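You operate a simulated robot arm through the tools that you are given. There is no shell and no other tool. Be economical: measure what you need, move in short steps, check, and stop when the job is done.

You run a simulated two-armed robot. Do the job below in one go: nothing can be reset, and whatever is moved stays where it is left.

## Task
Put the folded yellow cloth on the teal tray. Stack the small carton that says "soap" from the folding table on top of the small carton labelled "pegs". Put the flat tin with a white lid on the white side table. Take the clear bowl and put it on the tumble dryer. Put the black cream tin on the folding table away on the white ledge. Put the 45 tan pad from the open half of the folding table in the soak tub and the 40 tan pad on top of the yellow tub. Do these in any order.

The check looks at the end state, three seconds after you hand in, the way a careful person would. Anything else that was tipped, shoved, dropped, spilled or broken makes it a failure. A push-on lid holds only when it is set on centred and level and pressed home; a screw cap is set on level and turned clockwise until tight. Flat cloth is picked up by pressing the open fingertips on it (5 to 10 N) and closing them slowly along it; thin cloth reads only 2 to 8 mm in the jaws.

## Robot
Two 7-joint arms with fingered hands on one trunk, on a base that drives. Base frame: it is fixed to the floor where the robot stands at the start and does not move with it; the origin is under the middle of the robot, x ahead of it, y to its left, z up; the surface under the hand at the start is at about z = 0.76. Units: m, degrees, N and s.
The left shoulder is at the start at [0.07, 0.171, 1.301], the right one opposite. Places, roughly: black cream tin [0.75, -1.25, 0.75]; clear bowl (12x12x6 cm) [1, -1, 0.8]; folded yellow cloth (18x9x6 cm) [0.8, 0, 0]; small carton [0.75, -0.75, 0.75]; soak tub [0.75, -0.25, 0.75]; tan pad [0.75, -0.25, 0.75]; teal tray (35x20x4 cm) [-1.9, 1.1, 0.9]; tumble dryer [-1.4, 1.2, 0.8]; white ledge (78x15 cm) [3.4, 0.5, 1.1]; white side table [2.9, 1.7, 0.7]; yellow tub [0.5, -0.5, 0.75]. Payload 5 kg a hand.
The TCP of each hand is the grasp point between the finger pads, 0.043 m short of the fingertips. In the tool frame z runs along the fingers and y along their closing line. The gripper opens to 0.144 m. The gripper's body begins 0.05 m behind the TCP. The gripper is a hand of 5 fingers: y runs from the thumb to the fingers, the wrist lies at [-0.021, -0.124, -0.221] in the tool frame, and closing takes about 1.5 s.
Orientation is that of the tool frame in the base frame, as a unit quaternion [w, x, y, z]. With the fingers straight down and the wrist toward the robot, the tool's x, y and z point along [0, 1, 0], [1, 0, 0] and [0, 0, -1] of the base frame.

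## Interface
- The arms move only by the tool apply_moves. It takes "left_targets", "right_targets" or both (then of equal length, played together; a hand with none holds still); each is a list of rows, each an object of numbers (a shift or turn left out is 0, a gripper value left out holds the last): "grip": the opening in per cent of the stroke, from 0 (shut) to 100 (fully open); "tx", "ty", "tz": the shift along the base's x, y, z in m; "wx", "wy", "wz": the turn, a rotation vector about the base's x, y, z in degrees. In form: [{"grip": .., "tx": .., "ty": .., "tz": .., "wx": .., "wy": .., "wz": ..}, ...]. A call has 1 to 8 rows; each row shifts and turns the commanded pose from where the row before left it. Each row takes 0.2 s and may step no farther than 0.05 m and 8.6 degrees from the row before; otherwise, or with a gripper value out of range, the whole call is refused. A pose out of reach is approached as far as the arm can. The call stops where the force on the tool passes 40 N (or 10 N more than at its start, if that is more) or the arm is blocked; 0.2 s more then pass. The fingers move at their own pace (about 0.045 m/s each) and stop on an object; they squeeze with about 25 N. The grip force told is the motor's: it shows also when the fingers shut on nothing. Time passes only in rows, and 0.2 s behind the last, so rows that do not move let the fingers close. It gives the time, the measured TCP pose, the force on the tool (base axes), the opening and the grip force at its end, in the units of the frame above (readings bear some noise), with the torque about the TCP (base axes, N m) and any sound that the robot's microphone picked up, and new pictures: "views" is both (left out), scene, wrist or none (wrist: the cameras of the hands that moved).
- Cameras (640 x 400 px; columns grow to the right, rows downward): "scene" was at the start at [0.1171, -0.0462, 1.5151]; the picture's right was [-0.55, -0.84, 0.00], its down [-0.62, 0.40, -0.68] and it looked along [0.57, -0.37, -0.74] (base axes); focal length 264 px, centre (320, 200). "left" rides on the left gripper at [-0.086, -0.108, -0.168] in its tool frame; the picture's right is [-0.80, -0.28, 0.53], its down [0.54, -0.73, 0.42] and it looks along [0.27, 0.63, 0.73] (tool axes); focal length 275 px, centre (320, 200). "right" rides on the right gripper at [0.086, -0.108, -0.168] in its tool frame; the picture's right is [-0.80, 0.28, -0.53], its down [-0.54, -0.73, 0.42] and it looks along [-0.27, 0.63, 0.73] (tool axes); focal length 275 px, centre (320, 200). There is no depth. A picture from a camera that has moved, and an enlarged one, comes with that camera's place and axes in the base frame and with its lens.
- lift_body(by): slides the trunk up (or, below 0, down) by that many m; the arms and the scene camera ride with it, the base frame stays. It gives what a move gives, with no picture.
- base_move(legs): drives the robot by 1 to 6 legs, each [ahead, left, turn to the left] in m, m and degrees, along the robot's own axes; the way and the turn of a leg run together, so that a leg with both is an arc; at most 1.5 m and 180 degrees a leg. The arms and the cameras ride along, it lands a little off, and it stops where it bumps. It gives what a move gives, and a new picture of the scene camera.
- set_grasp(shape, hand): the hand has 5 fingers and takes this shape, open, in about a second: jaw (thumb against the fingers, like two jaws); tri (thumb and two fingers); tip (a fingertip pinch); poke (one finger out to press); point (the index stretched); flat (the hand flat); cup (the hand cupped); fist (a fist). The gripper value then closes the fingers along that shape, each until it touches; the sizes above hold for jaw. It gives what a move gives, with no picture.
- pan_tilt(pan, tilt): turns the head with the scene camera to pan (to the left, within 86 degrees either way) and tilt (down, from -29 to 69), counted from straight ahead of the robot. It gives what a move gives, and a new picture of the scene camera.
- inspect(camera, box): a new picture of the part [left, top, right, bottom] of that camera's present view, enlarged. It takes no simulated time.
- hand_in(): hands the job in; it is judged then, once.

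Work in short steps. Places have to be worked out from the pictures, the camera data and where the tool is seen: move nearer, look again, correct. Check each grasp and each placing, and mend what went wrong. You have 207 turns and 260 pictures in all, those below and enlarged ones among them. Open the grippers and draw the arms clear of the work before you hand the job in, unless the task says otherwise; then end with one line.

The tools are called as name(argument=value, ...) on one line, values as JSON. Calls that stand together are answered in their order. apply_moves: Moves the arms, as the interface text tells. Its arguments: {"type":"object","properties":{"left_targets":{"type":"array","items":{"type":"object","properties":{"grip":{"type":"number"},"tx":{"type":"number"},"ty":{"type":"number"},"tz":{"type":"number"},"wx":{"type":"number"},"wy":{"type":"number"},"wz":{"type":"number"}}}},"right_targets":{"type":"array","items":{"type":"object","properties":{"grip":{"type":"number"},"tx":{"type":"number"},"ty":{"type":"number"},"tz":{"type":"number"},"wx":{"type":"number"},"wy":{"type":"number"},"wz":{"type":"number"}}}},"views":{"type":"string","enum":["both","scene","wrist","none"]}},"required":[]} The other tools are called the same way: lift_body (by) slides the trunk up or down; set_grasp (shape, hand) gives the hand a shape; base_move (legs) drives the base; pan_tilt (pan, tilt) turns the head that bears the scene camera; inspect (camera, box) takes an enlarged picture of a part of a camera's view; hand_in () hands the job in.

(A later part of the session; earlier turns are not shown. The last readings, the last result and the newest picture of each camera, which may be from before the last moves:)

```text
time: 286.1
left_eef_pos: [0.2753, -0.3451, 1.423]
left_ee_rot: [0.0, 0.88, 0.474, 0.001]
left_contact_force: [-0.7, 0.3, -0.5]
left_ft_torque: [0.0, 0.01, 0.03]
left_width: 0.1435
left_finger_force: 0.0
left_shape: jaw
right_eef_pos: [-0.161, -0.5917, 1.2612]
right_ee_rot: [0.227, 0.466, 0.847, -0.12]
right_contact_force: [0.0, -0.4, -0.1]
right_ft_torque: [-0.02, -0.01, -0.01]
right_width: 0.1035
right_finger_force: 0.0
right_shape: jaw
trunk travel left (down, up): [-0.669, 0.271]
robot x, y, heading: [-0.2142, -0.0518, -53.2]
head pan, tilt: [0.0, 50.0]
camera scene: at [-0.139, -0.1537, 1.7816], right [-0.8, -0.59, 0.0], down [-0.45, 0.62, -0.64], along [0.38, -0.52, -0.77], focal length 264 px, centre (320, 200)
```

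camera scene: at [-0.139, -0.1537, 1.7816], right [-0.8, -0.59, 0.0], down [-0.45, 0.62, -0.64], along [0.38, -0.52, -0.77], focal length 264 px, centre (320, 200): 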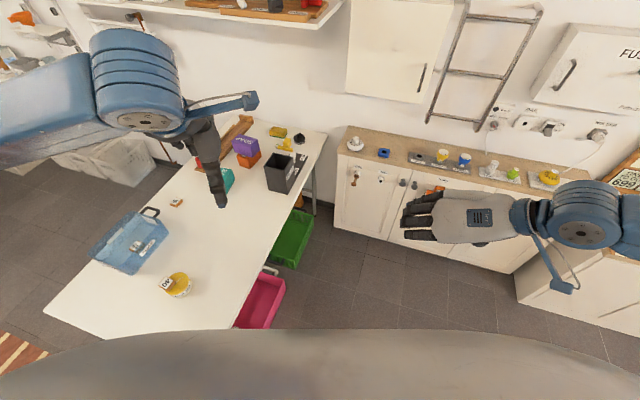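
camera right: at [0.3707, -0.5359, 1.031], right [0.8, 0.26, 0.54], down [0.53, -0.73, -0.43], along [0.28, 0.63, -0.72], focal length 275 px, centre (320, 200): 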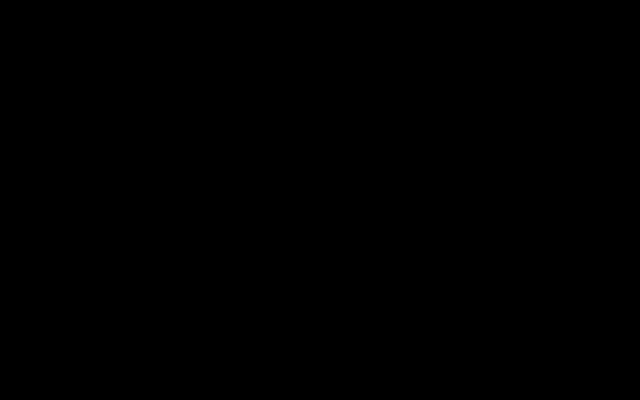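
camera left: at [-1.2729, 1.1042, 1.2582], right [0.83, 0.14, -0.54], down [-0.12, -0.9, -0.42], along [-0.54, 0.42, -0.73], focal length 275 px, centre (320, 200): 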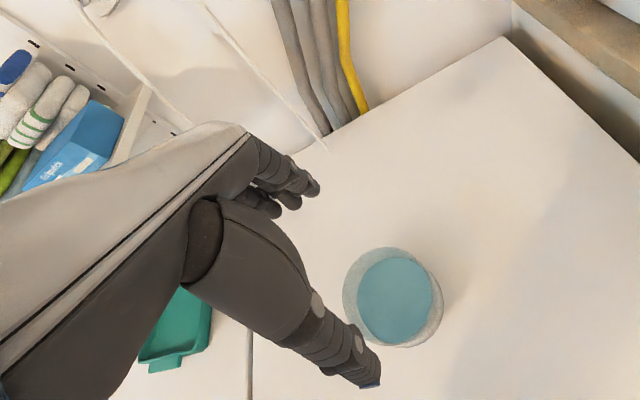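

Tuck the right hand further back and up, as in the earlier safe pose, before driving forward.

apply_moves(right_targets=[{"tx": -0.03, "ty": 0.015, "tz": 0.02, "wz": 4}, {"tx": -0.03, "ty": 0.015, "tz": 0.02, "wz": 4}, {"tx": -0.03, "ty": 0.015, "tz": 0.02, "wz": 4}, {"tx": -0.03, "ty": 0.015, "tz": 0.02, "wz": 4}, {"tx": -0.03, "ty": 0.015, "tz": 0.02, "wz": 4}, {"tx": -0.03, "ty": 0.015, "tz": 0.02, "wz": 4}, {"tx": -0.03, "ty": 0.015, "tz": 0.02, "wz": 4}], views="none")

lift_body(by=-0.3)

```text
time: 287.7
left_eef_pos: [0.2761, -0.3419, 1.4246]
left_ee_rot: [0.0, 0.88, 0.474, 0.001]
left_contact_force: [0.4, 0.9, -0.2]
left_ft_torque: [-0.04, -0.01, 0.02]
left_width: 0.1439
left_finger_force: 0.0
left_shape: jaw
right_eef_pos: [-0.3722, -0.5153, 1.394]
right_ee_rot: [0.249, 0.245, 0.935, -0.061]
right_contact_force: [-0.5, 0.1, 0.1]
right_ft_torque: [-0.06, 0.0, -0.01]
right_width: 0.1034
right_finger_force: 0.1
right_shape: jaw
right hand out of reach, approached as far as the arm can: row 1, 2, 3, 4
trunk travel left (down, up): [-0.669, 0.271]
robot x, y, heading: [-0.2127, -0.0459, -53.2]
head pan, tilt: [0.0, 50.0]
```

```text
time: 290.7
left_eef_pos: [0.2759, -0.3448, 1.1233]
left_ee_rot: [0.0, 0.881, 0.474, 0.001]
left_contact_force: [0.6, 0.0, 0.2]
left_ft_torque: [0.02, -0.01, 0.01]
left_width: 0.144
left_finger_force: 0.1
left_shape: jaw
right_eef_pos: [-0.3713, -0.5175, 1.0937]
right_ee_rot: [0.249, 0.247, 0.935, -0.061]
right_contact_force: [0.3, -1.0, 0.3]
right_ft_torque: [0.03, -0.01, 0.0]
right_width: 0.1036
right_finger_force: 0.0
right_shape: jaw
trunk travel left (down, up): [-0.369, 0.571]
robot x, y, heading: [-0.2161, -0.0488, -53.6]
head pan, tilt: [0.0, 50.0]
```

Drive forward to the tin position.

base_move(legs=[[0.645, -0.068, -1.5]])

pan_tilt(pan=5, tilt=45)

inspect(camera="scene", box=[220, 120, 400, 240])

```text
time: 294.3
left_eef_pos: [0.6014, -0.9128, 1.1229]
left_ee_rot: [0.0, 0.882, 0.471, 0.001]
left_contact_force: [-0.8, -0.4, 0.1]
left_ft_torque: [0.02, -0.02, 0.01]
left_width: 0.1435
left_finger_force: 0.0
left_shape: jaw
right_eef_pos: [-0.0462, -1.0811, 1.0934]
right_ee_rot: [0.248, 0.25, 0.934, -0.062]
right_contact_force: [1.2, 0.2, -0.6]
right_ft_torque: [0.01, 0.05, 0.01]
right_width: 0.1035
right_finger_force: 0.1
right_shape: jaw
trunk travel left (down, up): [-0.369, 0.571]
robot x, y, heading: [0.1151, -0.6113, -53.9]
head pan, tilt: [0.0, 50.0]
camera scene: at [0.1896, -0.719, 1.4816], right [-0.81, -0.59, 0.0], down [-0.45, 0.62, -0.64], along [0.38, -0.52, -0.77], focal length 264 px, centre (320, 200)
```

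scene: 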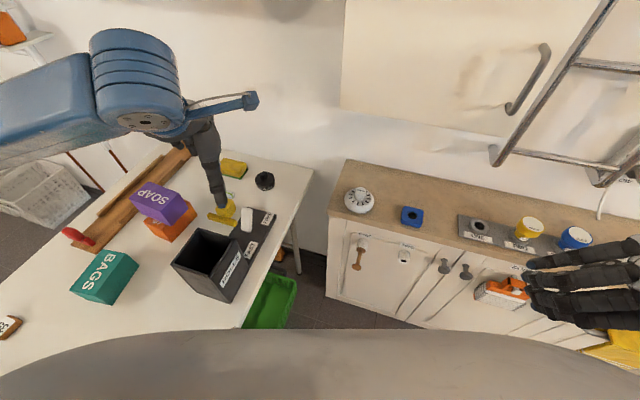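

```text
time: 295.0
left_eef_pos: [0.602, -0.9129, 1.1229]
left_ee_rot: [-0.001, 0.882, 0.471, 0.001]
left_contact_force: [0.0, 0.2, -0.8]
left_ft_torque: [0.02, -0.01, 0.0]
left_width: 0.1438
left_finger_force: 0.0
left_shape: jaw
right_eef_pos: [-0.0465, -1.0805, 1.0937]
right_ee_rot: [0.249, 0.25, 0.934, -0.062]
right_contact_force: [-0.3, 0.5, 0.1]
right_ft_torque: [0.04, -0.01, 0.0]
right_width: 0.1035
right_finger_force: 0.1
right_shape: jaw
trunk travel left (down, up): [-0.369, 0.571]
robot x, y, heading: [0.1157, -0.6144, -53.9]
head pan, tilt: [5.0, 45.0]
camera scene: at [0.1979, -0.7184, 1.4884], right [-0.75, -0.66, 0.0], down [-0.46, 0.53, -0.71], along [0.46, -0.53, -0.71], focal length 264 px, centre (320, 200)
```

scene: 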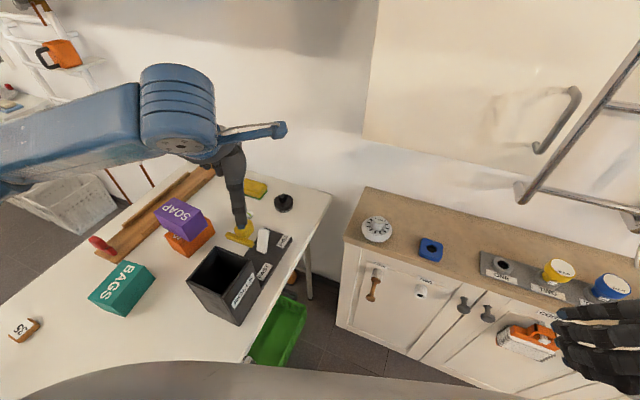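

```text
3.33 times, centred on (310, 180) of scene
camera zoom: at [0.1979, -0.7184, 1.4884], right [-0.75, -0.66, 0.0], down [-0.46, 0.53, -0.71], along [0.46, -0.53, -0.71], focal length 878 px, centre (353, 267)
```

zoom: 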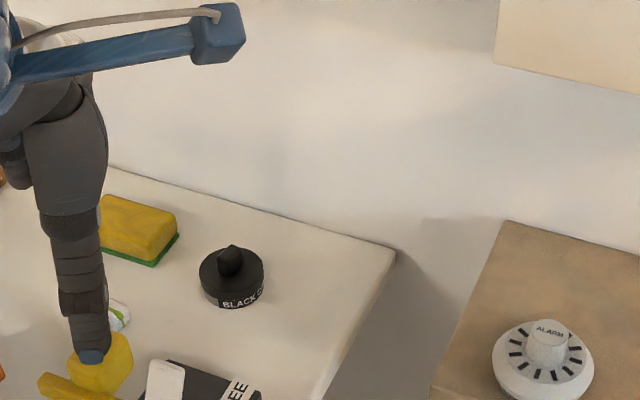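

Tin centre ≈[0.755,-1.149], Ø≈7 cm. Turn the left hand to yaw −115° while moving above it.

apply_moves(left_targets=[{"grip": 75, "wz": -8.2}, {"tx": 0.02, "ty": -0.03, "wz": -8.2}, {"tx": 0.02, "ty": -0.03, "wz": -8.2}, {"tx": 0.02, "ty": -0.03, "wz": -8.2}, {"tx": 0.02, "ty": -0.03, "wz": -8.2}, {"tx": 0.02, "ty": -0.03, "wz": -8.2}, {"tx": 0.02, "ty": -0.03, "wz": -8.2}, {"tx": 0.02, "ty": -0.03, "wz": -8.2}], views="none")

apply_moves(left_targets=[{"tx": 0.013, "ty": -0.026, "wz": -8.2}, {"wz": -7.5, "tz": -0.04}, {"tz": -0.045}, {"tz": -0.045}, {"tz": -0.03}, {}], views="both")

```text
time: 296.8
left_eef_pos: [0.7436, -1.1293, 1.1219]
left_ee_rot: [0.0, 0.997, -0.083, 0.001]
left_contact_force: [0.3, -0.8, 0.4]
left_ft_torque: [0.04, 0.02, -0.01]
left_width: 0.1085
left_finger_force: 0.0
left_shape: jaw
left hand out of reach, approached as far as the arm can: row 1
right_eef_pos: [-0.045, -1.0818, 1.0933]
right_ee_rot: [0.249, 0.25, 0.934, -0.061]
right_contact_force: [-0.3, -0.6, -0.5]
right_ft_torque: [0.05, 0.05, 0.02]
right_width: 0.1037
right_finger_force: 0.1
right_shape: jaw
trunk travel left (down, up): [-0.369, 0.571]
robot x, y, heading: [0.1141, -0.6113, -54.0]
head pan, tilt: [5.0, 45.0]
```

```text
time: 298.2
left_eef_pos: [0.7545, -1.1506, 0.9621]
left_ee_rot: [0.0, 0.976, -0.217, 0.002]
left_contact_force: [0.4, -0.4, 0.0]
left_ft_torque: [0.01, 0.0, -0.03]
left_width: 0.1085
left_finger_force: 0.0
left_shape: jaw
right_eef_pos: [-0.0455, -1.0794, 1.0931]
right_ee_rot: [0.249, 0.249, 0.934, -0.062]
right_contact_force: [1.1, -0.1, 0.0]
right_ft_torque: [-0.02, 0.01, -0.01]
right_width: 0.1035
right_finger_force: 0.1
right_shape: jaw
trunk travel left (down, up): [-0.369, 0.571]
robot x, y, heading: [0.1168, -0.6139, -53.8]
head pan, tilt: [5.0, 45.0]
camera scene: at [0.1973, -0.7181, 1.4885], right [-0.75, -0.66, 0.0], down [-0.46, 0.53, -0.71], along [0.46, -0.53, -0.71], focal length 264 px, centre (320, 200)
camera left: at [0.7231, -1.016, 1.1313], right [-0.6, 0.59, -0.54], down [0.8, 0.43, -0.42], along [-0.02, -0.68, -0.73], focal length 275 px, centre (320, 200)
```

scene: 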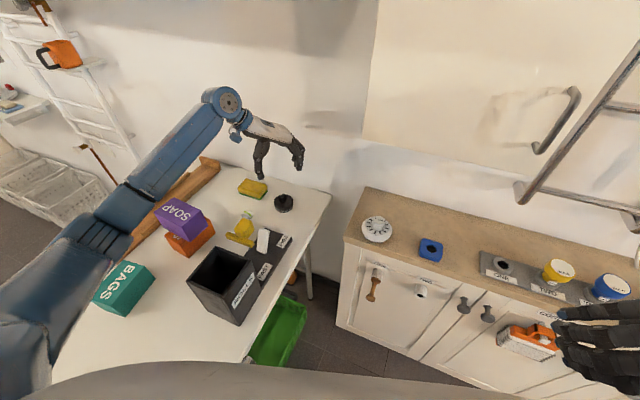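
left: 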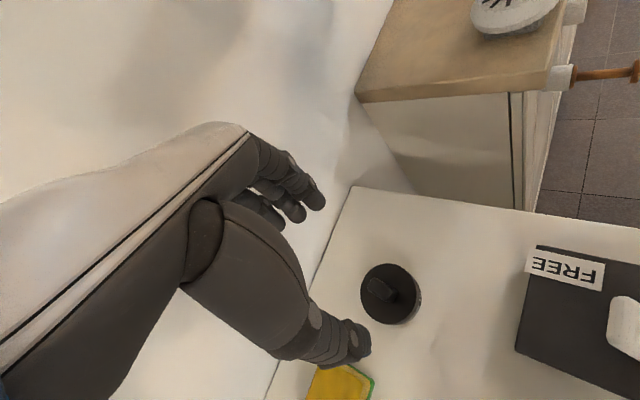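

Well aligned: tin at [0.757,-1.148]. Descend to z≈0.81 stepwise.

apply_moves(left_targets=[{"tx": 0.002, "ty": 0.002, "tz": -0.04}, {"tz": -0.04}, {"tz": -0.03}, {}], views="wrist")

apply_moves(left_targets=[{"tz": -0.02}, {"tz": -0.018}, {}], views="none")

```text
time: 299.2
left_eef_pos: [0.7582, -1.1476, 0.8533]
left_ee_rot: [0.001, 0.976, -0.218, 0.002]
left_contact_force: [-0.9, 0.0, 0.5]
left_ft_torque: [0.0, -0.05, 0.02]
left_width: 0.1083
left_finger_force: 0.1
left_shape: jaw
right_eef_pos: [-0.0466, -1.0807, 1.0923]
right_ee_rot: [0.249, 0.25, 0.934, -0.063]
right_contact_force: [0.2, 0.7, -0.5]
right_ft_torque: [-0.03, -0.03, 0.0]
right_width: 0.1033
right_finger_force: 0.1
right_shape: jaw
trunk travel left (down, up): [-0.369, 0.571]
robot x, y, heading: [0.1146, -0.6133, -53.8]
head pan, tilt: [5.0, 45.0]
camera left: at [0.727, -1.0128, 1.0213], right [-0.6, 0.59, -0.54], down [0.8, 0.43, -0.42], along [-0.02, -0.68, -0.73], focal length 275 px, centre (320, 200)
```

left: 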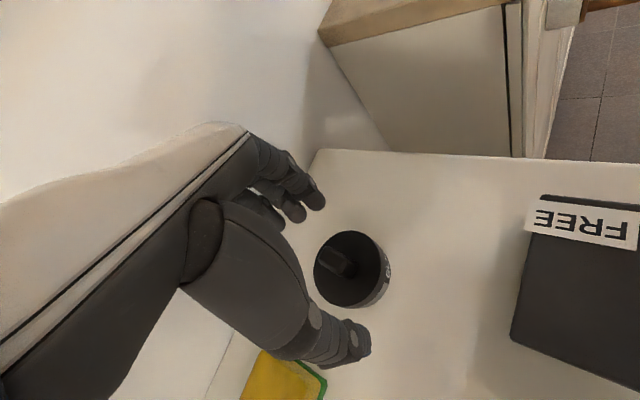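

```text
time: 300.0
left_eef_pos: [0.7598, -1.1483, 0.8161]
left_ee_rot: [0.0, 0.976, -0.217, 0.001]
left_contact_force: [-0.2, -0.1, -0.3]
left_ft_torque: [0.01, 0.0, 0.0]
left_width: 0.1083
left_finger_force: 0.0
left_shape: jaw
right_eef_pos: [-0.0453, -1.0807, 1.0929]
right_ee_rot: [0.248, 0.25, 0.934, -0.061]
right_contact_force: [0.9, 0.7, -0.2]
right_ft_torque: [-0.02, 0.01, 0.0]
right_width: 0.1036
right_finger_force: 0.0
right_shape: jaw
trunk travel left (down, up): [-0.369, 0.571]
robot x, y, heading: [0.1175, -0.6111, -54.0]
head pan, tilt: [5.0, 45.0]
```

Lower a bit more and close on the tin's sides.

apply_moves(left_targets=[{"tz": -0.008}, {"grip": 0}, {}, {}, {}, {}, {}], views="none")

apply_moves(left_targets=[{"tz": 0.02}, {"tz": 0.03}, {"tz": 0.04}, {"tz": 0.045}, {"tz": 0.045}, {"tz": 0.045}], views="wrist")

```text
time: 301.6
left_eef_pos: [0.7604, -1.1481, 0.8071]
left_ee_rot: [0.0, 0.976, -0.217, 0.001]
left_contact_force: [1.8, 0.2, -0.5]
left_ft_torque: [0.0, -0.02, -0.02]
left_width: 0.0637
left_finger_force: 24.4
left_shape: jaw
right_eef_pos: [-0.0479, -1.081, 1.0935]
right_ee_rot: [0.249, 0.251, 0.933, -0.062]
right_contact_force: [0.2, -0.4, 0.3]
right_ft_torque: [0.01, -0.01, 0.03]
right_width: 0.1035
right_finger_force: 0.1
right_shape: jaw
trunk travel left (down, up): [-0.369, 0.571]
robot x, y, heading: [0.1149, -0.6166, -53.9]
head pan, tilt: [5.0, 45.0]
heard: snap
```

```text
time: 303.0
left_eef_pos: [0.758, -1.1487, 1.0328]
left_ee_rot: [-0.001, 0.976, -0.217, 0.001]
left_contact_force: [0.4, 0.1, 0.8]
left_ft_torque: [0.0, -0.02, 0.01]
left_width: 0.0636
left_finger_force: 25.1
left_shape: jaw
right_eef_pos: [-0.0468, -1.0794, 1.0931]
right_ee_rot: [0.249, 0.251, 0.933, -0.062]
right_contact_force: [0.7, 0.5, -0.2]
right_ft_torque: [0.0, -0.03, -0.01]
right_width: 0.1036
right_finger_force: 0.1
right_shape: jaw
trunk travel left (down, up): [-0.369, 0.571]
robot x, y, heading: [0.1134, -0.6161, -54.0]
head pan, tilt: [5.0, 45.0]
camera left: at [0.7273, -1.0141, 1.2019], right [-0.6, 0.6, -0.54], down [0.8, 0.43, -0.42], along [-0.02, -0.68, -0.73], focal length 275 px, centre (320, 200)
```

left: 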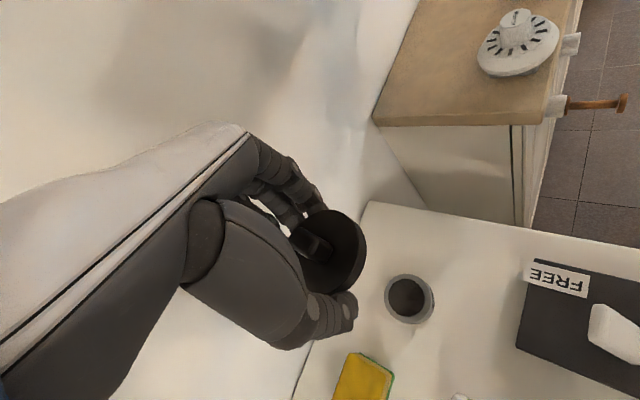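

A snap: the lid came off in the grip and the base stayed on the table. I must reseat it. Look closely at lid and base.

inspect(camera="left", box=[240, 180, 480, 340])

inspect(camera="scene", box=[240, 140, 320, 220])

```text
2.50 times, centred on (360, 260) of left
camera zoom: at [0.7273, -1.0141, 1.2019], right [-0.6, 0.6, -0.54], down [0.8, 0.43, -0.42], along [-0.02, -0.68, -0.73], focal length 688 px, centre (220, 50)
```

zoom: 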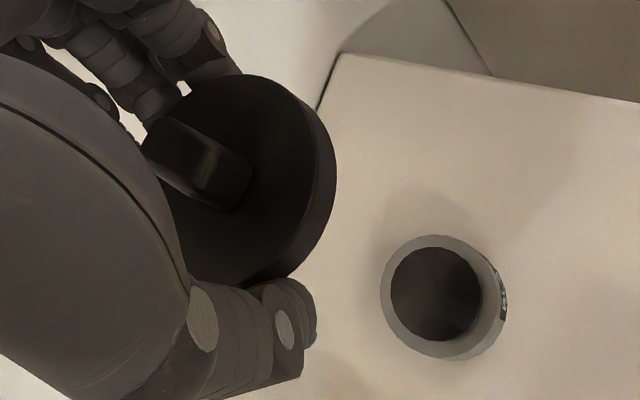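

```text
5.00 times, centred on (280, 180) of scene
camera zoom: at [0.1967, -0.7178, 1.4884], right [-0.75, -0.66, 0.0], down [-0.46, 0.53, -0.71], along [0.47, -0.53, -0.71], focal length 1318 px, centre (520, 300)
```

zoom: 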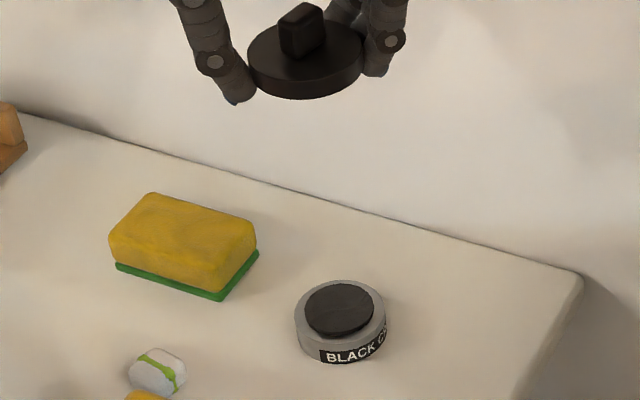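

Triangulated: lid centre ≈[0.7576,-1.154], base centre ≈[0.756,-1.150]. Shift (−2, +4 mm) and lower toward the base.

apply_moves(left_targets=[{"tx": -0.002, "ty": 0.004, "tz": -0.04}, {"tz": -0.045}, {"tz": -0.045}, {"tz": -0.04}, {"tz": -0.025}, {}], views="none")

inspect(camera="scene", box=[250, 170, 310, 220])

inspect(camera="left", box=[240, 180, 480, 340])

```text
time: 304.4
left_eef_pos: [0.7577, -1.1495, 0.839]
left_ee_rot: [0.0, 0.976, -0.217, 0.0]
left_contact_force: [0.0, 0.0, -0.2]
left_ft_torque: [-0.06, 0.0, 0.01]
left_width: 0.0635
left_finger_force: 25.1
left_shape: jaw
right_eef_pos: [-0.0455, -1.0804, 1.0936]
right_ee_rot: [0.249, 0.251, 0.933, -0.061]
right_contact_force: [-0.1, -0.1, 0.8]
right_ft_torque: [-0.01, 0.02, 0.02]
right_width: 0.1035
right_finger_force: 0.1
right_shape: jaw
trunk travel left (down, up): [-0.369, 0.571]
robot x, y, heading: [0.1186, -0.6159, -53.9]
head pan, tilt: [5.0, 45.0]
```

```text
8.00 times, centred on (280, 195) of scene
camera zoom: at [0.1977, -0.7179, 1.4885], right [-0.75, -0.66, 0.0], down [-0.46, 0.53, -0.71], along [0.46, -0.53, -0.71], focal length 2108 px, centre (640, 240)
```

zoom: 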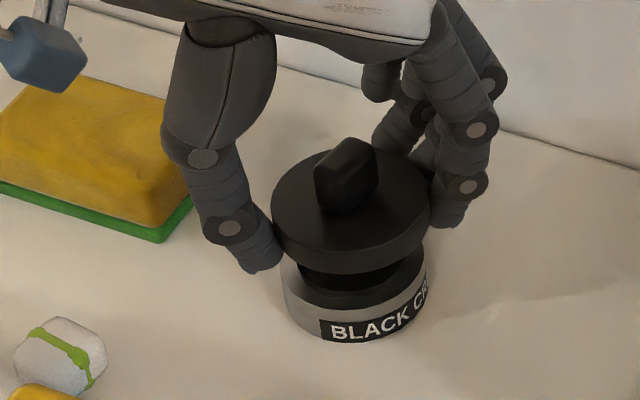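

```text
2.50 times, centred on (360, 260) of left
camera zoom: at [0.7257, -1.0147, 1.0068], right [-0.6, 0.59, -0.54], down [0.8, 0.43, -0.42], along [-0.02, -0.68, -0.73], focal length 688 px, centre (220, 50)
```

zoom: 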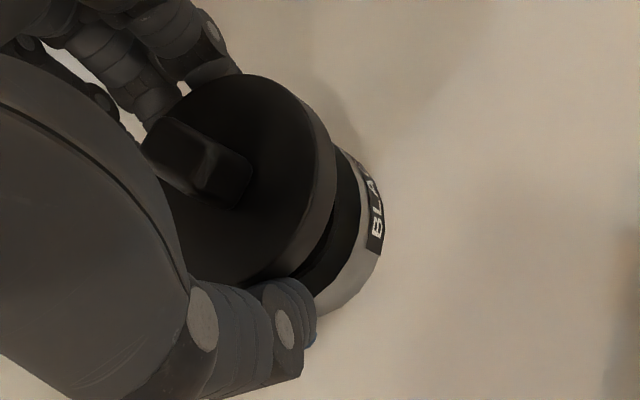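

Alignment within ~2 mm. Nudge and press down in small steps.

apply_moves(left_targets=[{"tx": -0.0015, "ty": -0.0013, "tz": -0.008}, {"tz": -0.006}, {"tz": -0.004}, {}], views="none")

apply_moves(left_targets=[{"tz": -0.003}, {"tz": -0.003}, {"tz": -0.003}, {"tz": -0.003}, {}], views="none")

```text
time: 305.4
left_eef_pos: [0.7562, -1.1479, 0.8191]
left_ee_rot: [0.001, 0.976, -0.218, 0.001]
left_contact_force: [-0.9, 0.6, -0.1]
left_ft_torque: [0.02, 0.01, 0.01]
left_width: 0.0634
left_finger_force: 24.6
left_shape: jaw
right_eef_pos: [-0.0457, -1.0805, 1.0916]
right_ee_rot: [0.248, 0.251, 0.934, -0.062]
right_contact_force: [0.2, -0.9, -0.8]
right_ft_torque: [-0.01, 0.01, 0.01]
right_width: 0.1037
right_finger_force: 0.0
right_shape: jaw
trunk travel left (down, up): [-0.369, 0.571]
robot x, y, heading: [0.1115, -0.6167, -54.0]
head pan, tilt: [5.0, 45.0]
```

```text
time: 306.6
left_eef_pos: [0.7553, -1.147, 0.8089]
left_ee_rot: [0.002, 0.976, -0.218, 0.002]
left_contact_force: [3.4, 1.1, 13.0]
left_ft_torque: [0.15, -0.2, 0.05]
left_width: 0.0634
left_finger_force: 25.2
left_shape: jaw
right_eef_pos: [-0.0459, -1.08, 1.0939]
right_ee_rot: [0.25, 0.251, 0.933, -0.063]
right_contact_force: [-0.3, -1.5, 0.4]
right_ft_torque: [0.05, -0.02, 0.01]
right_width: 0.1032
right_finger_force: 0.0
right_shape: jaw
trunk travel left (down, up): [-0.369, 0.571]
robot x, y, heading: [0.1176, -0.6164, -54.0]
head pan, tilt: [5.0, 45.0]
```

13 N contact at z=0.809 (the original height). Press further.

apply_moves(left_targets=[{"tz": -0.003}, {"tz": -0.003}, {}, {}], views="none")

inspect(camera="scene", box=[250, 170, 310, 220])

```text
time: 307.6
left_eef_pos: [0.7548, -1.1462, 0.8037]
left_ee_rot: [0.001, 0.976, -0.217, 0.003]
left_contact_force: [2.9, 0.0, 28.6]
left_ft_torque: [-0.12, -0.01, 0.12]
left_width: 0.0632
left_finger_force: 24.9
left_shape: jaw
right_eef_pos: [-0.0483, -1.079, 1.0932]
right_ee_rot: [0.25, 0.25, 0.933, -0.063]
right_contact_force: [-0.1, 0.4, 0.1]
right_ft_torque: [0.01, 0.0, 0.04]
right_width: 0.1036
right_finger_force: 0.0
right_shape: jaw
trunk travel left (down, up): [-0.369, 0.571]
robot x, y, heading: [0.1161, -0.6121, -54.1]
head pan, tilt: [5.0, 45.0]
```

```text
8.00 times, centred on (280, 195) of scene
camera zoom: at [0.1955, -0.716, 1.4889], right [-0.75, -0.66, 0.0], down [-0.46, 0.53, -0.71], along [0.47, -0.53, -0.71], focal length 2108 px, centre (640, 240)
```

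zoom: 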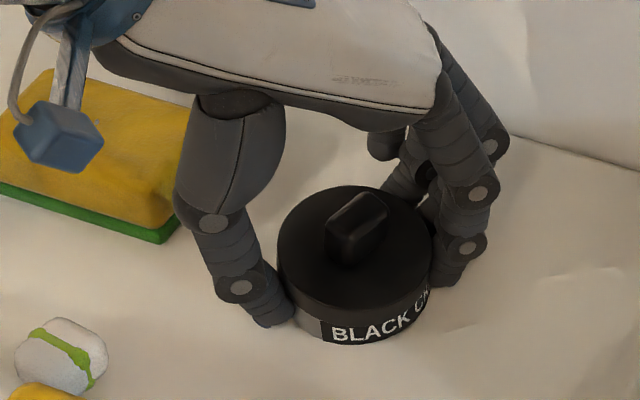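

The lid looks seated, though the fingers may have slipped. I'll release, raise, close the fingers and press on top of the knob to drive it home.

apply_moves(left_targets=[{"tz": 0.003, "grip": 75}, {}, {}, {}, {"tz": 0.02}, {"tz": 0.04}, {"tz": 0.03, "grip": 0}, {}], views="none")

apply_moves(left_targets=[{}, {}, {}, {}, {}], views="none")

inspect(camera="scene", box=[250, 160, 320, 220])

inspect(camera="left", box=[240, 180, 480, 340])

```text
time: 309.4
left_eef_pos: [0.754, -1.1462, 0.8943]
left_ee_rot: [0.0, 0.976, -0.218, 0.0]
left_contact_force: [0.1, 0.2, 0.3]
left_ft_torque: [0.02, 0.0, -0.01]
left_width: 0.0557
left_finger_force: 0.0
left_shape: jaw
right_eef_pos: [-0.0469, -1.0809, 1.093]
right_ee_rot: [0.249, 0.25, 0.933, -0.062]
right_contact_force: [0.2, 0.5, 0.4]
right_ft_torque: [0.01, -0.02, -0.04]
right_width: 0.1032
right_finger_force: 0.1
right_shape: jaw
trunk travel left (down, up): [-0.369, 0.571]
robot x, y, heading: [0.115, -0.6114, -53.7]
head pan, tilt: [5.0, 45.0]
```

```text
time: 310.6
left_eef_pos: [0.7542, -1.1456, 0.8956]
left_ee_rot: [0.0, 0.976, -0.217, 0.002]
left_contact_force: [-0.1, -0.2, -0.6]
left_ft_torque: [0.0, 0.02, 0.02]
left_width: 0.0
left_finger_force: 24.9
left_shape: jaw
right_eef_pos: [-0.0468, -1.0811, 1.094]
right_ee_rot: [0.249, 0.251, 0.934, -0.063]
right_contact_force: [-0.6, 0.5, 0.3]
right_ft_torque: [-0.03, 0.0, 0.03]
right_width: 0.1035
right_finger_force: 0.0
right_shape: jaw
trunk travel left (down, up): [-0.369, 0.571]
robot x, y, heading: [0.1128, -0.6094, -53.7]
head pan, tilt: [5.0, 45.0]
```

```text
6.67 times, centred on (285, 190) of scene
camera zoom: at [0.1977, -0.7181, 1.4885], right [-0.75, -0.66, 0.0], down [-0.46, 0.53, -0.71], along [0.46, -0.53, -0.71], focal length 1757 px, centre (553, 267)
```

zoom: 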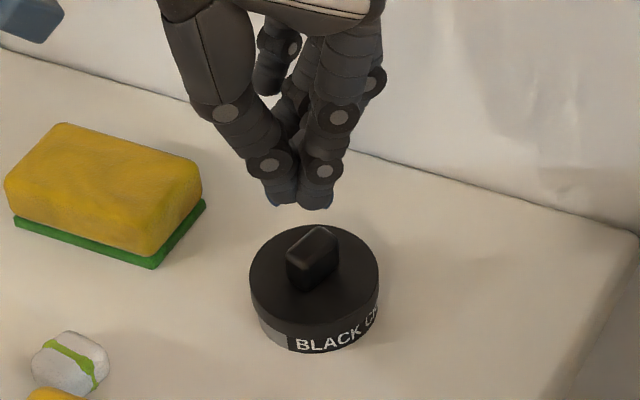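

```text
2.50 times, centred on (360, 260) of left
camera zoom: at [0.7221, -1.0112, 1.0638], right [-0.6, 0.59, -0.54], down [0.8, 0.43, -0.42], along [-0.02, -0.68, -0.73], focal length 688 px, centre (220, 50)
```

zoom: 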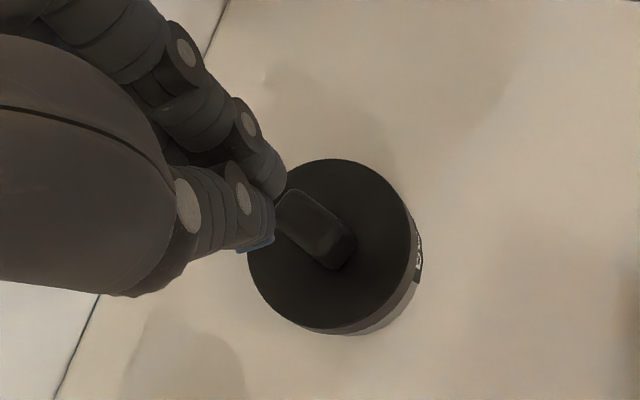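

Lid sits level. Press on the knob with closed fingertips, in small steps.

apply_moves(left_targets=[{"ty": -0.003, "tz": -0.02}, {"tz": -0.008}, {"tz": -0.005}, {"tz": -0.004}, {"tz": -0.004}, {}], views="none")

```text
time: 311.8
left_eef_pos: [0.7557, -1.1538, 0.8642]
left_ee_rot: [0.007, 0.976, -0.216, 0.003]
left_contact_force: [-4.1, 5.5, 23.6]
left_ft_torque: [0.52, 0.2, 0.06]
left_width: 0.0001
left_finger_force: 25.0
left_shape: jaw
right_eef_pos: [-0.0459, -1.0799, 1.0934]
right_ee_rot: [0.249, 0.25, 0.934, -0.061]
right_contact_force: [0.9, 0.3, -0.2]
right_ft_torque: [0.04, 0.02, -0.02]
right_width: 0.1033
right_finger_force: 0.1
right_shape: jaw
trunk travel left (down, up): [-0.369, 0.571]
robot x, y, heading: [0.1116, -0.6134, -54.2]
head pan, tilt: [5.0, 45.0]
stopped in row 5 (left hand): the force on the tool passed its limit at 43 N (the readings are from after the stop); the commanded pose is now the measured one
```

Pressed at 43 N. Lift and check the tin.

apply_moves(left_targets=[{"tz": 0.02}, {"tz": 0.04, "grip": 70}, {}, {}, {}], views="none")

inspect(camera="scene", box=[260, 180, 310, 220])

```text
time: 313.0
left_eef_pos: [0.7545, -1.1504, 0.9193]
left_ee_rot: [0.003, 0.976, -0.217, 0.003]
left_contact_force: [0.2, 0.2, 0.0]
left_ft_torque: [-0.01, 0.01, 0.0]
left_width: 0.1005
left_finger_force: 0.2
left_shape: jaw
right_eef_pos: [-0.0461, -1.0804, 1.0931]
right_ee_rot: [0.248, 0.25, 0.934, -0.062]
right_contact_force: [0.9, -0.7, -0.8]
right_ft_torque: [0.01, -0.02, 0.05]
right_width: 0.1034
right_finger_force: 0.1
right_shape: jaw
trunk travel left (down, up): [-0.369, 0.571]
robot x, y, heading: [0.1104, -0.6125, -54.0]
head pan, tilt: [5.0, 45.0]
heard: snap
```

```text
10.00 times, centred on (285, 200) of scene
camera zoom: at [0.1976, -0.718, 1.4885], right [-0.75, -0.66, 0.0], down [-0.46, 0.53, -0.71], along [0.46, -0.53, -0.71], focal length 2635 px, centre (670, 200)
```

zoom: 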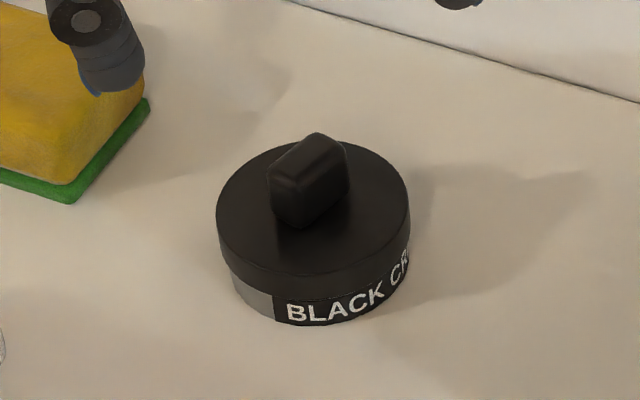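

Another snap — most likely the lid seating. I'll now grip the knob and test-lift by a few millimetres.

apply_moves(left_targets=[{"ty": 0.001, "tz": -0.04}, {"tz": -0.025}, {"tz": -0.012}, {}, {"grip": 0}, {}, {}, {}], views="none")

apply_moves(left_targets=[{}, {}, {"tz": 0.004}, {"tz": 0.004}, {}], views="none")

inspect(camera="scene", box=[260, 170, 310, 220])

```text
time: 314.8
left_eef_pos: [0.7536, -1.1523, 0.8423]
left_ee_rot: [0.004, 0.976, -0.216, 0.002]
left_contact_force: [0.6, 0.3, -0.5]
left_ft_torque: [0.0, 0.0, 0.01]
left_width: 0.0225
left_finger_force: 2.4
left_shape: jaw
right_eef_pos: [-0.0463, -1.0807, 1.0935]
right_ee_rot: [0.249, 0.25, 0.934, -0.062]
right_contact_force: [-0.3, -0.4, -0.5]
right_ft_torque: [0.0, 0.0, 0.01]
right_width: 0.1035
right_finger_force: 0.1
right_shape: jaw
trunk travel left (down, up): [-0.369, 0.571]
robot x, y, heading: [0.1137, -0.6134, -53.9]
head pan, tilt: [5.0, 45.0]
heard: snap
```

```text
time: 316.0
left_eef_pos: [0.7541, -1.1529, 0.8527]
left_ee_rot: [0.003, 0.976, -0.217, 0.002]
left_contact_force: [-0.4, 0.3, -0.4]
left_ft_torque: [0.01, 0.0, 0.0]
left_width: 0.0218
left_finger_force: 25.2
left_shape: jaw
right_eef_pos: [-0.0457, -1.0814, 1.093]
right_ee_rot: [0.249, 0.25, 0.934, -0.061]
right_contact_force: [0.0, 0.0, 0.0]
right_ft_torque: [-0.01, 0.01, 0.0]
right_width: 0.1034
right_finger_force: 0.0
right_shape: jaw
trunk travel left (down, up): [-0.369, 0.571]
robot x, y, heading: [0.1113, -0.6159, -54.0]
head pan, tilt: [5.0, 45.0]
```

```text
8.00 times, centred on (285, 195) of scene
camera zoom: at [0.1979, -0.7181, 1.4884], right [-0.75, -0.66, 0.0], down [-0.46, 0.53, -0.71], along [0.46, -0.53, -0.71], focal length 2108 px, centre (600, 240)
```

zoom: 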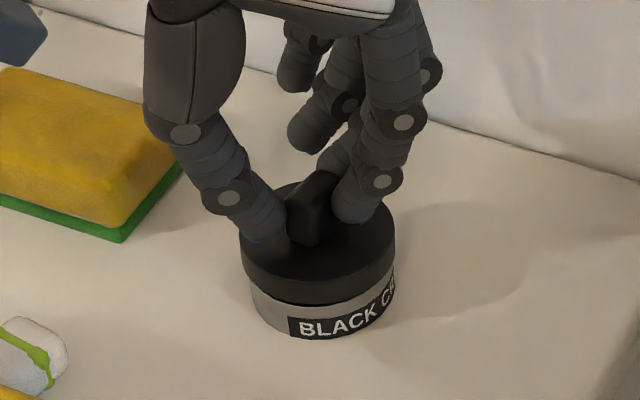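

The lid lifts again without the base (snap = pop-off). With the knob held, the fingertips can push on the lid itself: press it straight down and listen.

apply_moves(left_targets=[{"tz": -0.006}, {"tz": -0.004}, {"tz": -0.004}, {"tz": -0.003}, {"tz": -0.003}, {}, {}], views="none")

inspect(camera="scene", box=[260, 170, 310, 220])

```text
time: 317.2
left_eef_pos: [0.7557, -1.153, 0.8416]
left_ee_rot: [0.011, 0.976, -0.216, 0.005]
left_contact_force: [-4.9, 8.5, 24.0]
left_ft_torque: [0.25, 0.14, -0.11]
left_width: 0.0239
left_finger_force: 24.7
left_shape: jaw
right_eef_pos: [-0.046, -1.0802, 1.0914]
right_ee_rot: [0.25, 0.25, 0.933, -0.063]
right_contact_force: [0.4, -0.5, -0.3]
right_ft_torque: [0.04, 0.03, 0.02]
right_width: 0.1035
right_finger_force: 0.1
right_shape: jaw
trunk travel left (down, up): [-0.369, 0.571]
robot x, y, heading: [0.1138, -0.6112, -54.1]
head pan, tilt: [5.0, 45.0]
heard: snap
stopped in row 6 (left hand): the force on the tool passed its limit at 43 N (the readings are from after the stop); the commanded pose is now the measured one
```

```text
8.00 times, centred on (285, 195) of scene
camera zoom: at [0.1965, -0.7164, 1.4885], right [-0.75, -0.66, 0.0], down [-0.46, 0.53, -0.71], along [0.47, -0.53, -0.71], focal length 2108 px, centre (600, 240)
```

zoom: 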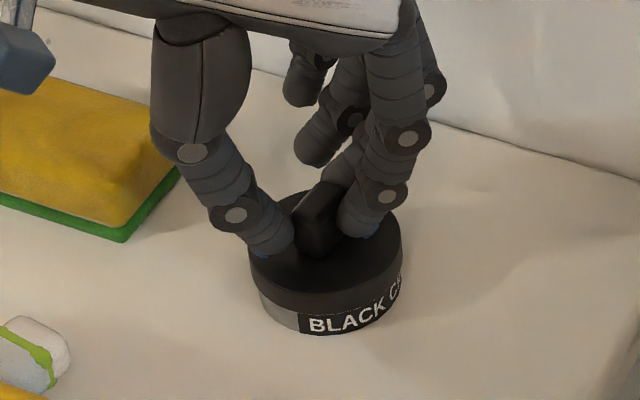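

A snap on pressing: seated. Still holding the knob, lift slowly and see whether the base follows.

apply_moves(left_targets=[{"tz": 0.002}, {"tz": 0.002}, {"tz": 0.003}, {"tz": 0.004}, {"tz": 0.005}, {}], views="none")

inspect(camera="scene", box=[260, 170, 310, 220])

```text
time: 318.6
left_eef_pos: [0.7569, -1.1538, 0.8507]
left_ee_rot: [0.008, 0.976, -0.217, 0.003]
left_contact_force: [-1.2, 0.0, -0.1]
left_ft_torque: [0.03, 0.0, -0.01]
left_width: 0.0225
left_finger_force: 25.1
left_shape: jaw
right_eef_pos: [-0.0455, -1.0817, 1.0922]
right_ee_rot: [0.249, 0.251, 0.934, -0.062]
right_contact_force: [-0.1, 0.3, -0.3]
right_ft_torque: [0.01, 0.01, -0.02]
right_width: 0.1035
right_finger_force: 0.0
right_shape: jaw
trunk travel left (down, up): [-0.369, 0.571]
robot x, y, heading: [0.1157, -0.609, -54.0]
head pan, tilt: [5.0, 45.0]
heard: snap
```

```text
8.00 times, centred on (285, 195) of scene
camera zoom: at [0.1981, -0.7181, 1.4884], right [-0.75, -0.66, 0.0], down [-0.47, 0.53, -0.71], along [0.46, -0.53, -0.71], focal length 2108 px, centre (600, 240)
```

zoom: 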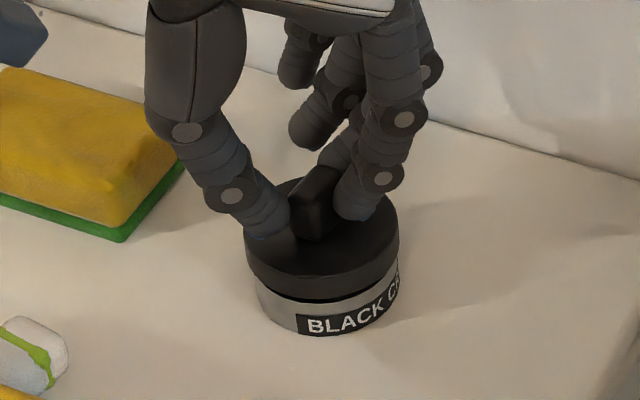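

The lid won't carry the base's weight, so I'll carry them separately: park the lid on the free spot [0.97,-1.0], take the base first.

apply_moves(left_targets=[{"tz": 0.035}, {"tz": 0.045}, {"tx": 0.036, "ty": 0.026}, {"tx": 0.036, "ty": 0.026}, {"tx": 0.036, "ty": 0.026}, {"tx": 0.036, "ty": 0.026}, {"tx": 0.036, "ty": 0.026}, {"tx": 0.033, "ty": 0.023}], views="none")

apply_moves(left_targets=[{"tz": -0.035}, {"tz": -0.035}, {"tz": -0.025}, {"tz": -0.008}, {"tz": -0.006}, {}], views="wrist")

```text
time: 320.4
left_eef_pos: [0.9727, -1.0002, 0.9302]
left_ee_rot: [0.009, 0.976, -0.216, 0.003]
left_contact_force: [0.4, -0.1, -0.5]
left_ft_torque: [0.05, -0.01, 0.02]
left_width: 0.0225
left_finger_force: 24.8
left_shape: jaw
right_eef_pos: [-0.0457, -1.0803, 1.0927]
right_ee_rot: [0.249, 0.251, 0.933, -0.062]
right_contact_force: [0.1, 0.0, 0.4]
right_ft_torque: [-0.01, -0.03, -0.03]
right_width: 0.1036
right_finger_force: 0.0
right_shape: jaw
trunk travel left (down, up): [-0.369, 0.571]
robot x, y, heading: [0.1127, -0.6148, -54.0]
head pan, tilt: [5.0, 45.0]
```

```text
time: 321.8
left_eef_pos: [0.9703, -1.0007, 0.8235]
left_ee_rot: [0.01, 0.976, -0.215, 0.004]
left_contact_force: [1.3, 0.4, 9.6]
left_ft_torque: [-0.16, -0.03, -0.03]
left_width: 0.0225
left_finger_force: 24.8
left_shape: jaw
right_eef_pos: [-0.0462, -1.0803, 1.093]
right_ee_rot: [0.25, 0.25, 0.933, -0.062]
right_contact_force: [0.3, -0.3, 1.0]
right_ft_torque: [-0.02, 0.0, -0.02]
right_width: 0.1033
right_finger_force: 0.1
right_shape: jaw
trunk travel left (down, up): [-0.369, 0.571]
robot x, y, heading: [0.1138, -0.6142, -53.9]
head pan, tilt: [5.0, 45.0]
camera left: at [0.9366, -0.8625, 0.9897], right [-0.6, 0.58, -0.55], down [0.8, 0.42, -0.43], along [-0.02, -0.7, -0.72], focal length 275 px, centre (320, 200)
```

left: 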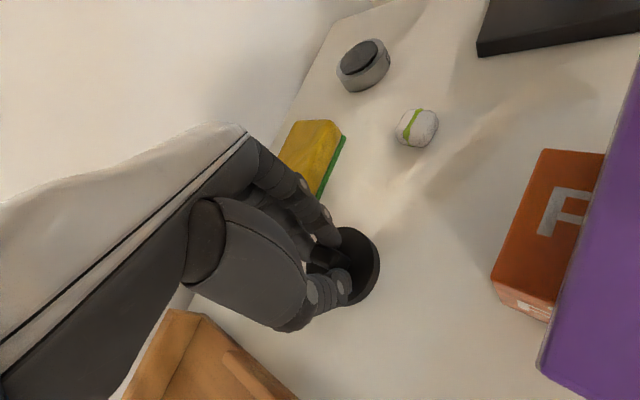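

Lid touches the table. Release it and go to the tin base.

apply_moves(left_targets=[{"grip": 35}, {}, {}, {"tz": 0.03}, {"tz": 0.045}, {"tz": 0.045}], views="none")

apply_moves(left_targets=[{"grip": 75, "tx": -0.036, "ty": -0.025}, {"tx": -0.036, "ty": -0.025}, {"tx": -0.036, "ty": -0.025}, {"tx": -0.036, "ty": -0.025}, {"tx": -0.036, "ty": -0.025}, {"tx": -0.036, "ty": -0.024, "wx": 0.5, "wy": 1}, {"tz": -0.04}, {}], views="wrist")

```text
time: 323.2
left_eef_pos: [0.9674, -1.0006, 0.9429]
left_ee_rot: [0.008, 0.976, -0.216, 0.003]
left_contact_force: [-0.5, -0.5, -1.2]
left_ft_torque: [0.04, -0.02, 0.02]
left_width: 0.0503
left_finger_force: 0.1
left_shape: jaw
right_eef_pos: [-0.0469, -1.0807, 1.0929]
right_ee_rot: [0.25, 0.25, 0.933, -0.062]
right_contact_force: [-1.1, 0.3, -0.2]
right_ft_torque: [0.01, -0.02, -0.02]
right_width: 0.1036
right_finger_force: 0.0
right_shape: jaw
trunk travel left (down, up): [-0.369, 0.571]
robot x, y, heading: [0.1156, -0.6132, -53.9]
head pan, tilt: [5.0, 45.0]
```

```text
time: 325.0
left_eef_pos: [0.7532, -1.1486, 0.9033]
left_ee_rot: [0.005, 0.976, -0.216, -0.006]
left_contact_force: [-0.1, 0.4, 0.4]
left_ft_torque: [0.0, -0.03, -0.03]
left_width: 0.108
left_finger_force: 0.1
left_shape: jaw
right_eef_pos: [-0.0459, -1.0811, 1.0942]
right_ee_rot: [0.25, 0.249, 0.934, -0.062]
right_contact_force: [-0.5, 0.0, 0.1]
right_ft_torque: [-0.02, 0.01, -0.01]
right_width: 0.1033
right_finger_force: 0.1
right_shape: jaw
trunk travel left (down, up): [-0.369, 0.571]
robot x, y, heading: [0.1153, -0.6086, -53.9]
head pan, tilt: [5.0, 45.0]
camera left: at [0.7238, -1.0124, 1.0699], right [-0.61, 0.59, -0.53], down [0.79, 0.43, -0.44], along [-0.03, -0.69, -0.73], focal length 275 px, centre (320, 200)
```

left: 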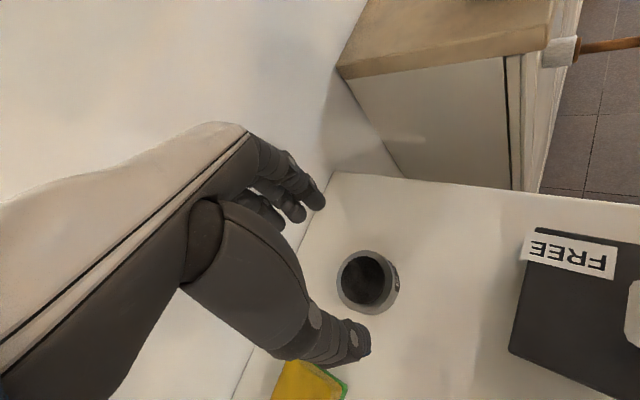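

Base at [0.753,-1.150], directly below. Descend and grip it.

apply_moves(left_targets=[{"ty": -0.001, "tz": -0.04}, {"tz": -0.035}, {"tz": -0.02}, {"grip": 0}, {}, {}, {}, {}], views="none")

apply_moves(left_targets=[{}, {"tz": 0.02}, {"tz": 0.03}, {"tz": 0.04}, {"tz": 0.045}, {"tz": 0.045}], views="wrist")

```text
time: 326.8
left_eef_pos: [0.7549, -1.1483, 0.805]
left_ee_rot: [0.006, 0.977, -0.215, -0.005]
left_contact_force: [-0.2, 0.0, 0.1]
left_ft_torque: [-0.01, 0.03, -0.02]
left_width: 0.0608
left_finger_force: 25.1
left_shape: jaw
right_eef_pos: [-0.0448, -1.0809, 1.0928]
right_ee_rot: [0.248, 0.249, 0.934, -0.062]
right_contact_force: [-0.2, -0.5, -0.3]
right_ft_torque: [-0.02, 0.03, 0.02]
right_width: 0.1033
right_finger_force: 0.1
right_shape: jaw
trunk travel left (down, up): [-0.369, 0.571]
robot x, y, heading: [0.1141, -0.6089, -54.0]
head pan, tilt: [5.0, 45.0]
```

```text
time: 328.2
left_eef_pos: [0.7544, -1.1481, 0.9884]
left_ee_rot: [0.006, 0.976, -0.216, -0.006]
left_contact_force: [-0.6, 0.8, -2.9]
left_ft_torque: [0.0, -0.07, 0.0]
left_width: 0.0604
left_finger_force: 25.4
left_shape: jaw
right_eef_pos: [-0.0455, -1.0807, 1.0915]
right_ee_rot: [0.249, 0.25, 0.933, -0.063]
right_contact_force: [-0.2, 0.1, -0.4]
right_ft_torque: [-0.01, -0.01, -0.01]
right_width: 0.1035
right_finger_force: 0.0
right_shape: jaw
trunk travel left (down, up): [-0.369, 0.571]
robot x, y, heading: [0.1163, -0.614, -54.0]
head pan, tilt: [5.0, 45.0]
camera left: at [0.7255, -1.0129, 1.1566], right [-0.61, 0.59, -0.53], down [0.79, 0.43, -0.44], along [-0.03, -0.69, -0.73], focal length 275 px, centre (320, 200)
```

left: 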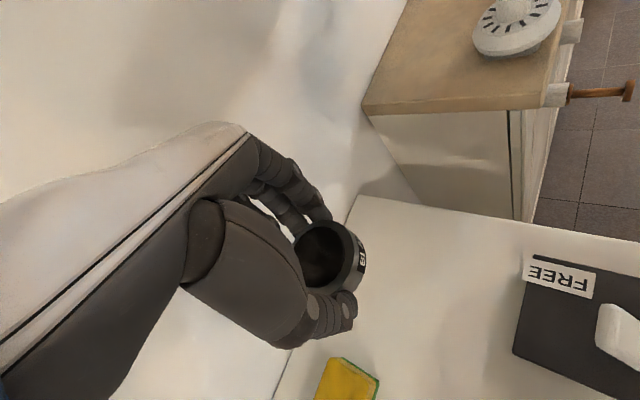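

The base is held (2.9 N). Retract and drive: back away, turn to face the far wall, and head for the white ledge.

apply_moves(left_targets=[{"tz": 0.03, "tx": -0.015, "ty": 0.03}, {"tz": 0.03, "tx": -0.015, "ty": 0.03}, {"tz": 0.03, "tx": -0.015, "ty": 0.03}, {"tz": 0.02, "tx": -0.015, "ty": 0.03}, {"tx": -0.015, "ty": 0.03}], views="none")

base_move(legs=[[-0.65, 0, 0], [0, 0, 72], [0.55, 0.75, 0]])

```text
time: 329.4
left_eef_pos: [0.6753, -0.9981, 1.0987]
left_ee_rot: [0.006, 0.976, -0.216, -0.006]
left_contact_force: [-0.5, -0.4, -2.0]
left_ft_torque: [-0.01, -0.06, -0.01]
left_width: 0.0606
left_finger_force: 25.3
left_shape: jaw
right_eef_pos: [-0.0458, -1.0804, 1.0932]
right_ee_rot: [0.249, 0.251, 0.933, -0.062]
right_contact_force: [0.6, 0.7, -0.2]
right_ft_torque: [-0.04, -0.01, -0.03]
right_width: 0.1037
right_finger_force: 0.1
right_shape: jaw
trunk travel left (down, up): [-0.369, 0.571]
robot x, y, heading: [0.1171, -0.6144, -53.8]
head pan, tilt: [5.0, 45.0]
```

```text
time: 340.7
left_eef_pos: [0.581, 1.227, 1.0983]
left_ee_rot: [0.008, 0.923, 0.384, -0.001]
left_contact_force: [-0.8, -0.1, -1.1]
left_ft_torque: [0.03, 0.03, 0.02]
left_width: 0.0601
left_finger_force: 25.3
left_shape: jaw
right_eef_pos: [0.4103, 0.5198, 1.0926]
right_ee_rot: [0.239, -0.331, 0.908, 0.092]
right_contact_force: [0.6, 0.3, 0.4]
right_ft_torque: [0.01, -0.03, -0.02]
right_width: 0.1037
right_finger_force: 0.0
right_shape: jaw
trunk travel left (down, up): [-0.369, 0.571]
robot x, y, heading: [0.0241, 0.8279, 16.1]
head pan, tilt: [5.0, 45.0]
camera scene: at [0.1505, 0.8707, 1.4884], right [0.36, -0.93, 0.0], down [-0.66, -0.25, -0.71], along [0.66, 0.25, -0.71], focal length 264 px, centre (320, 200)
```

scene: 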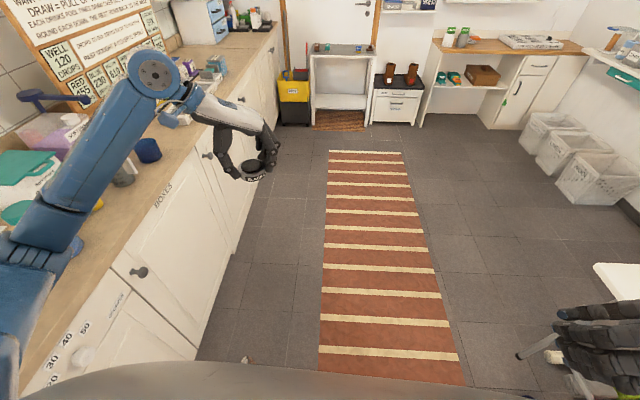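

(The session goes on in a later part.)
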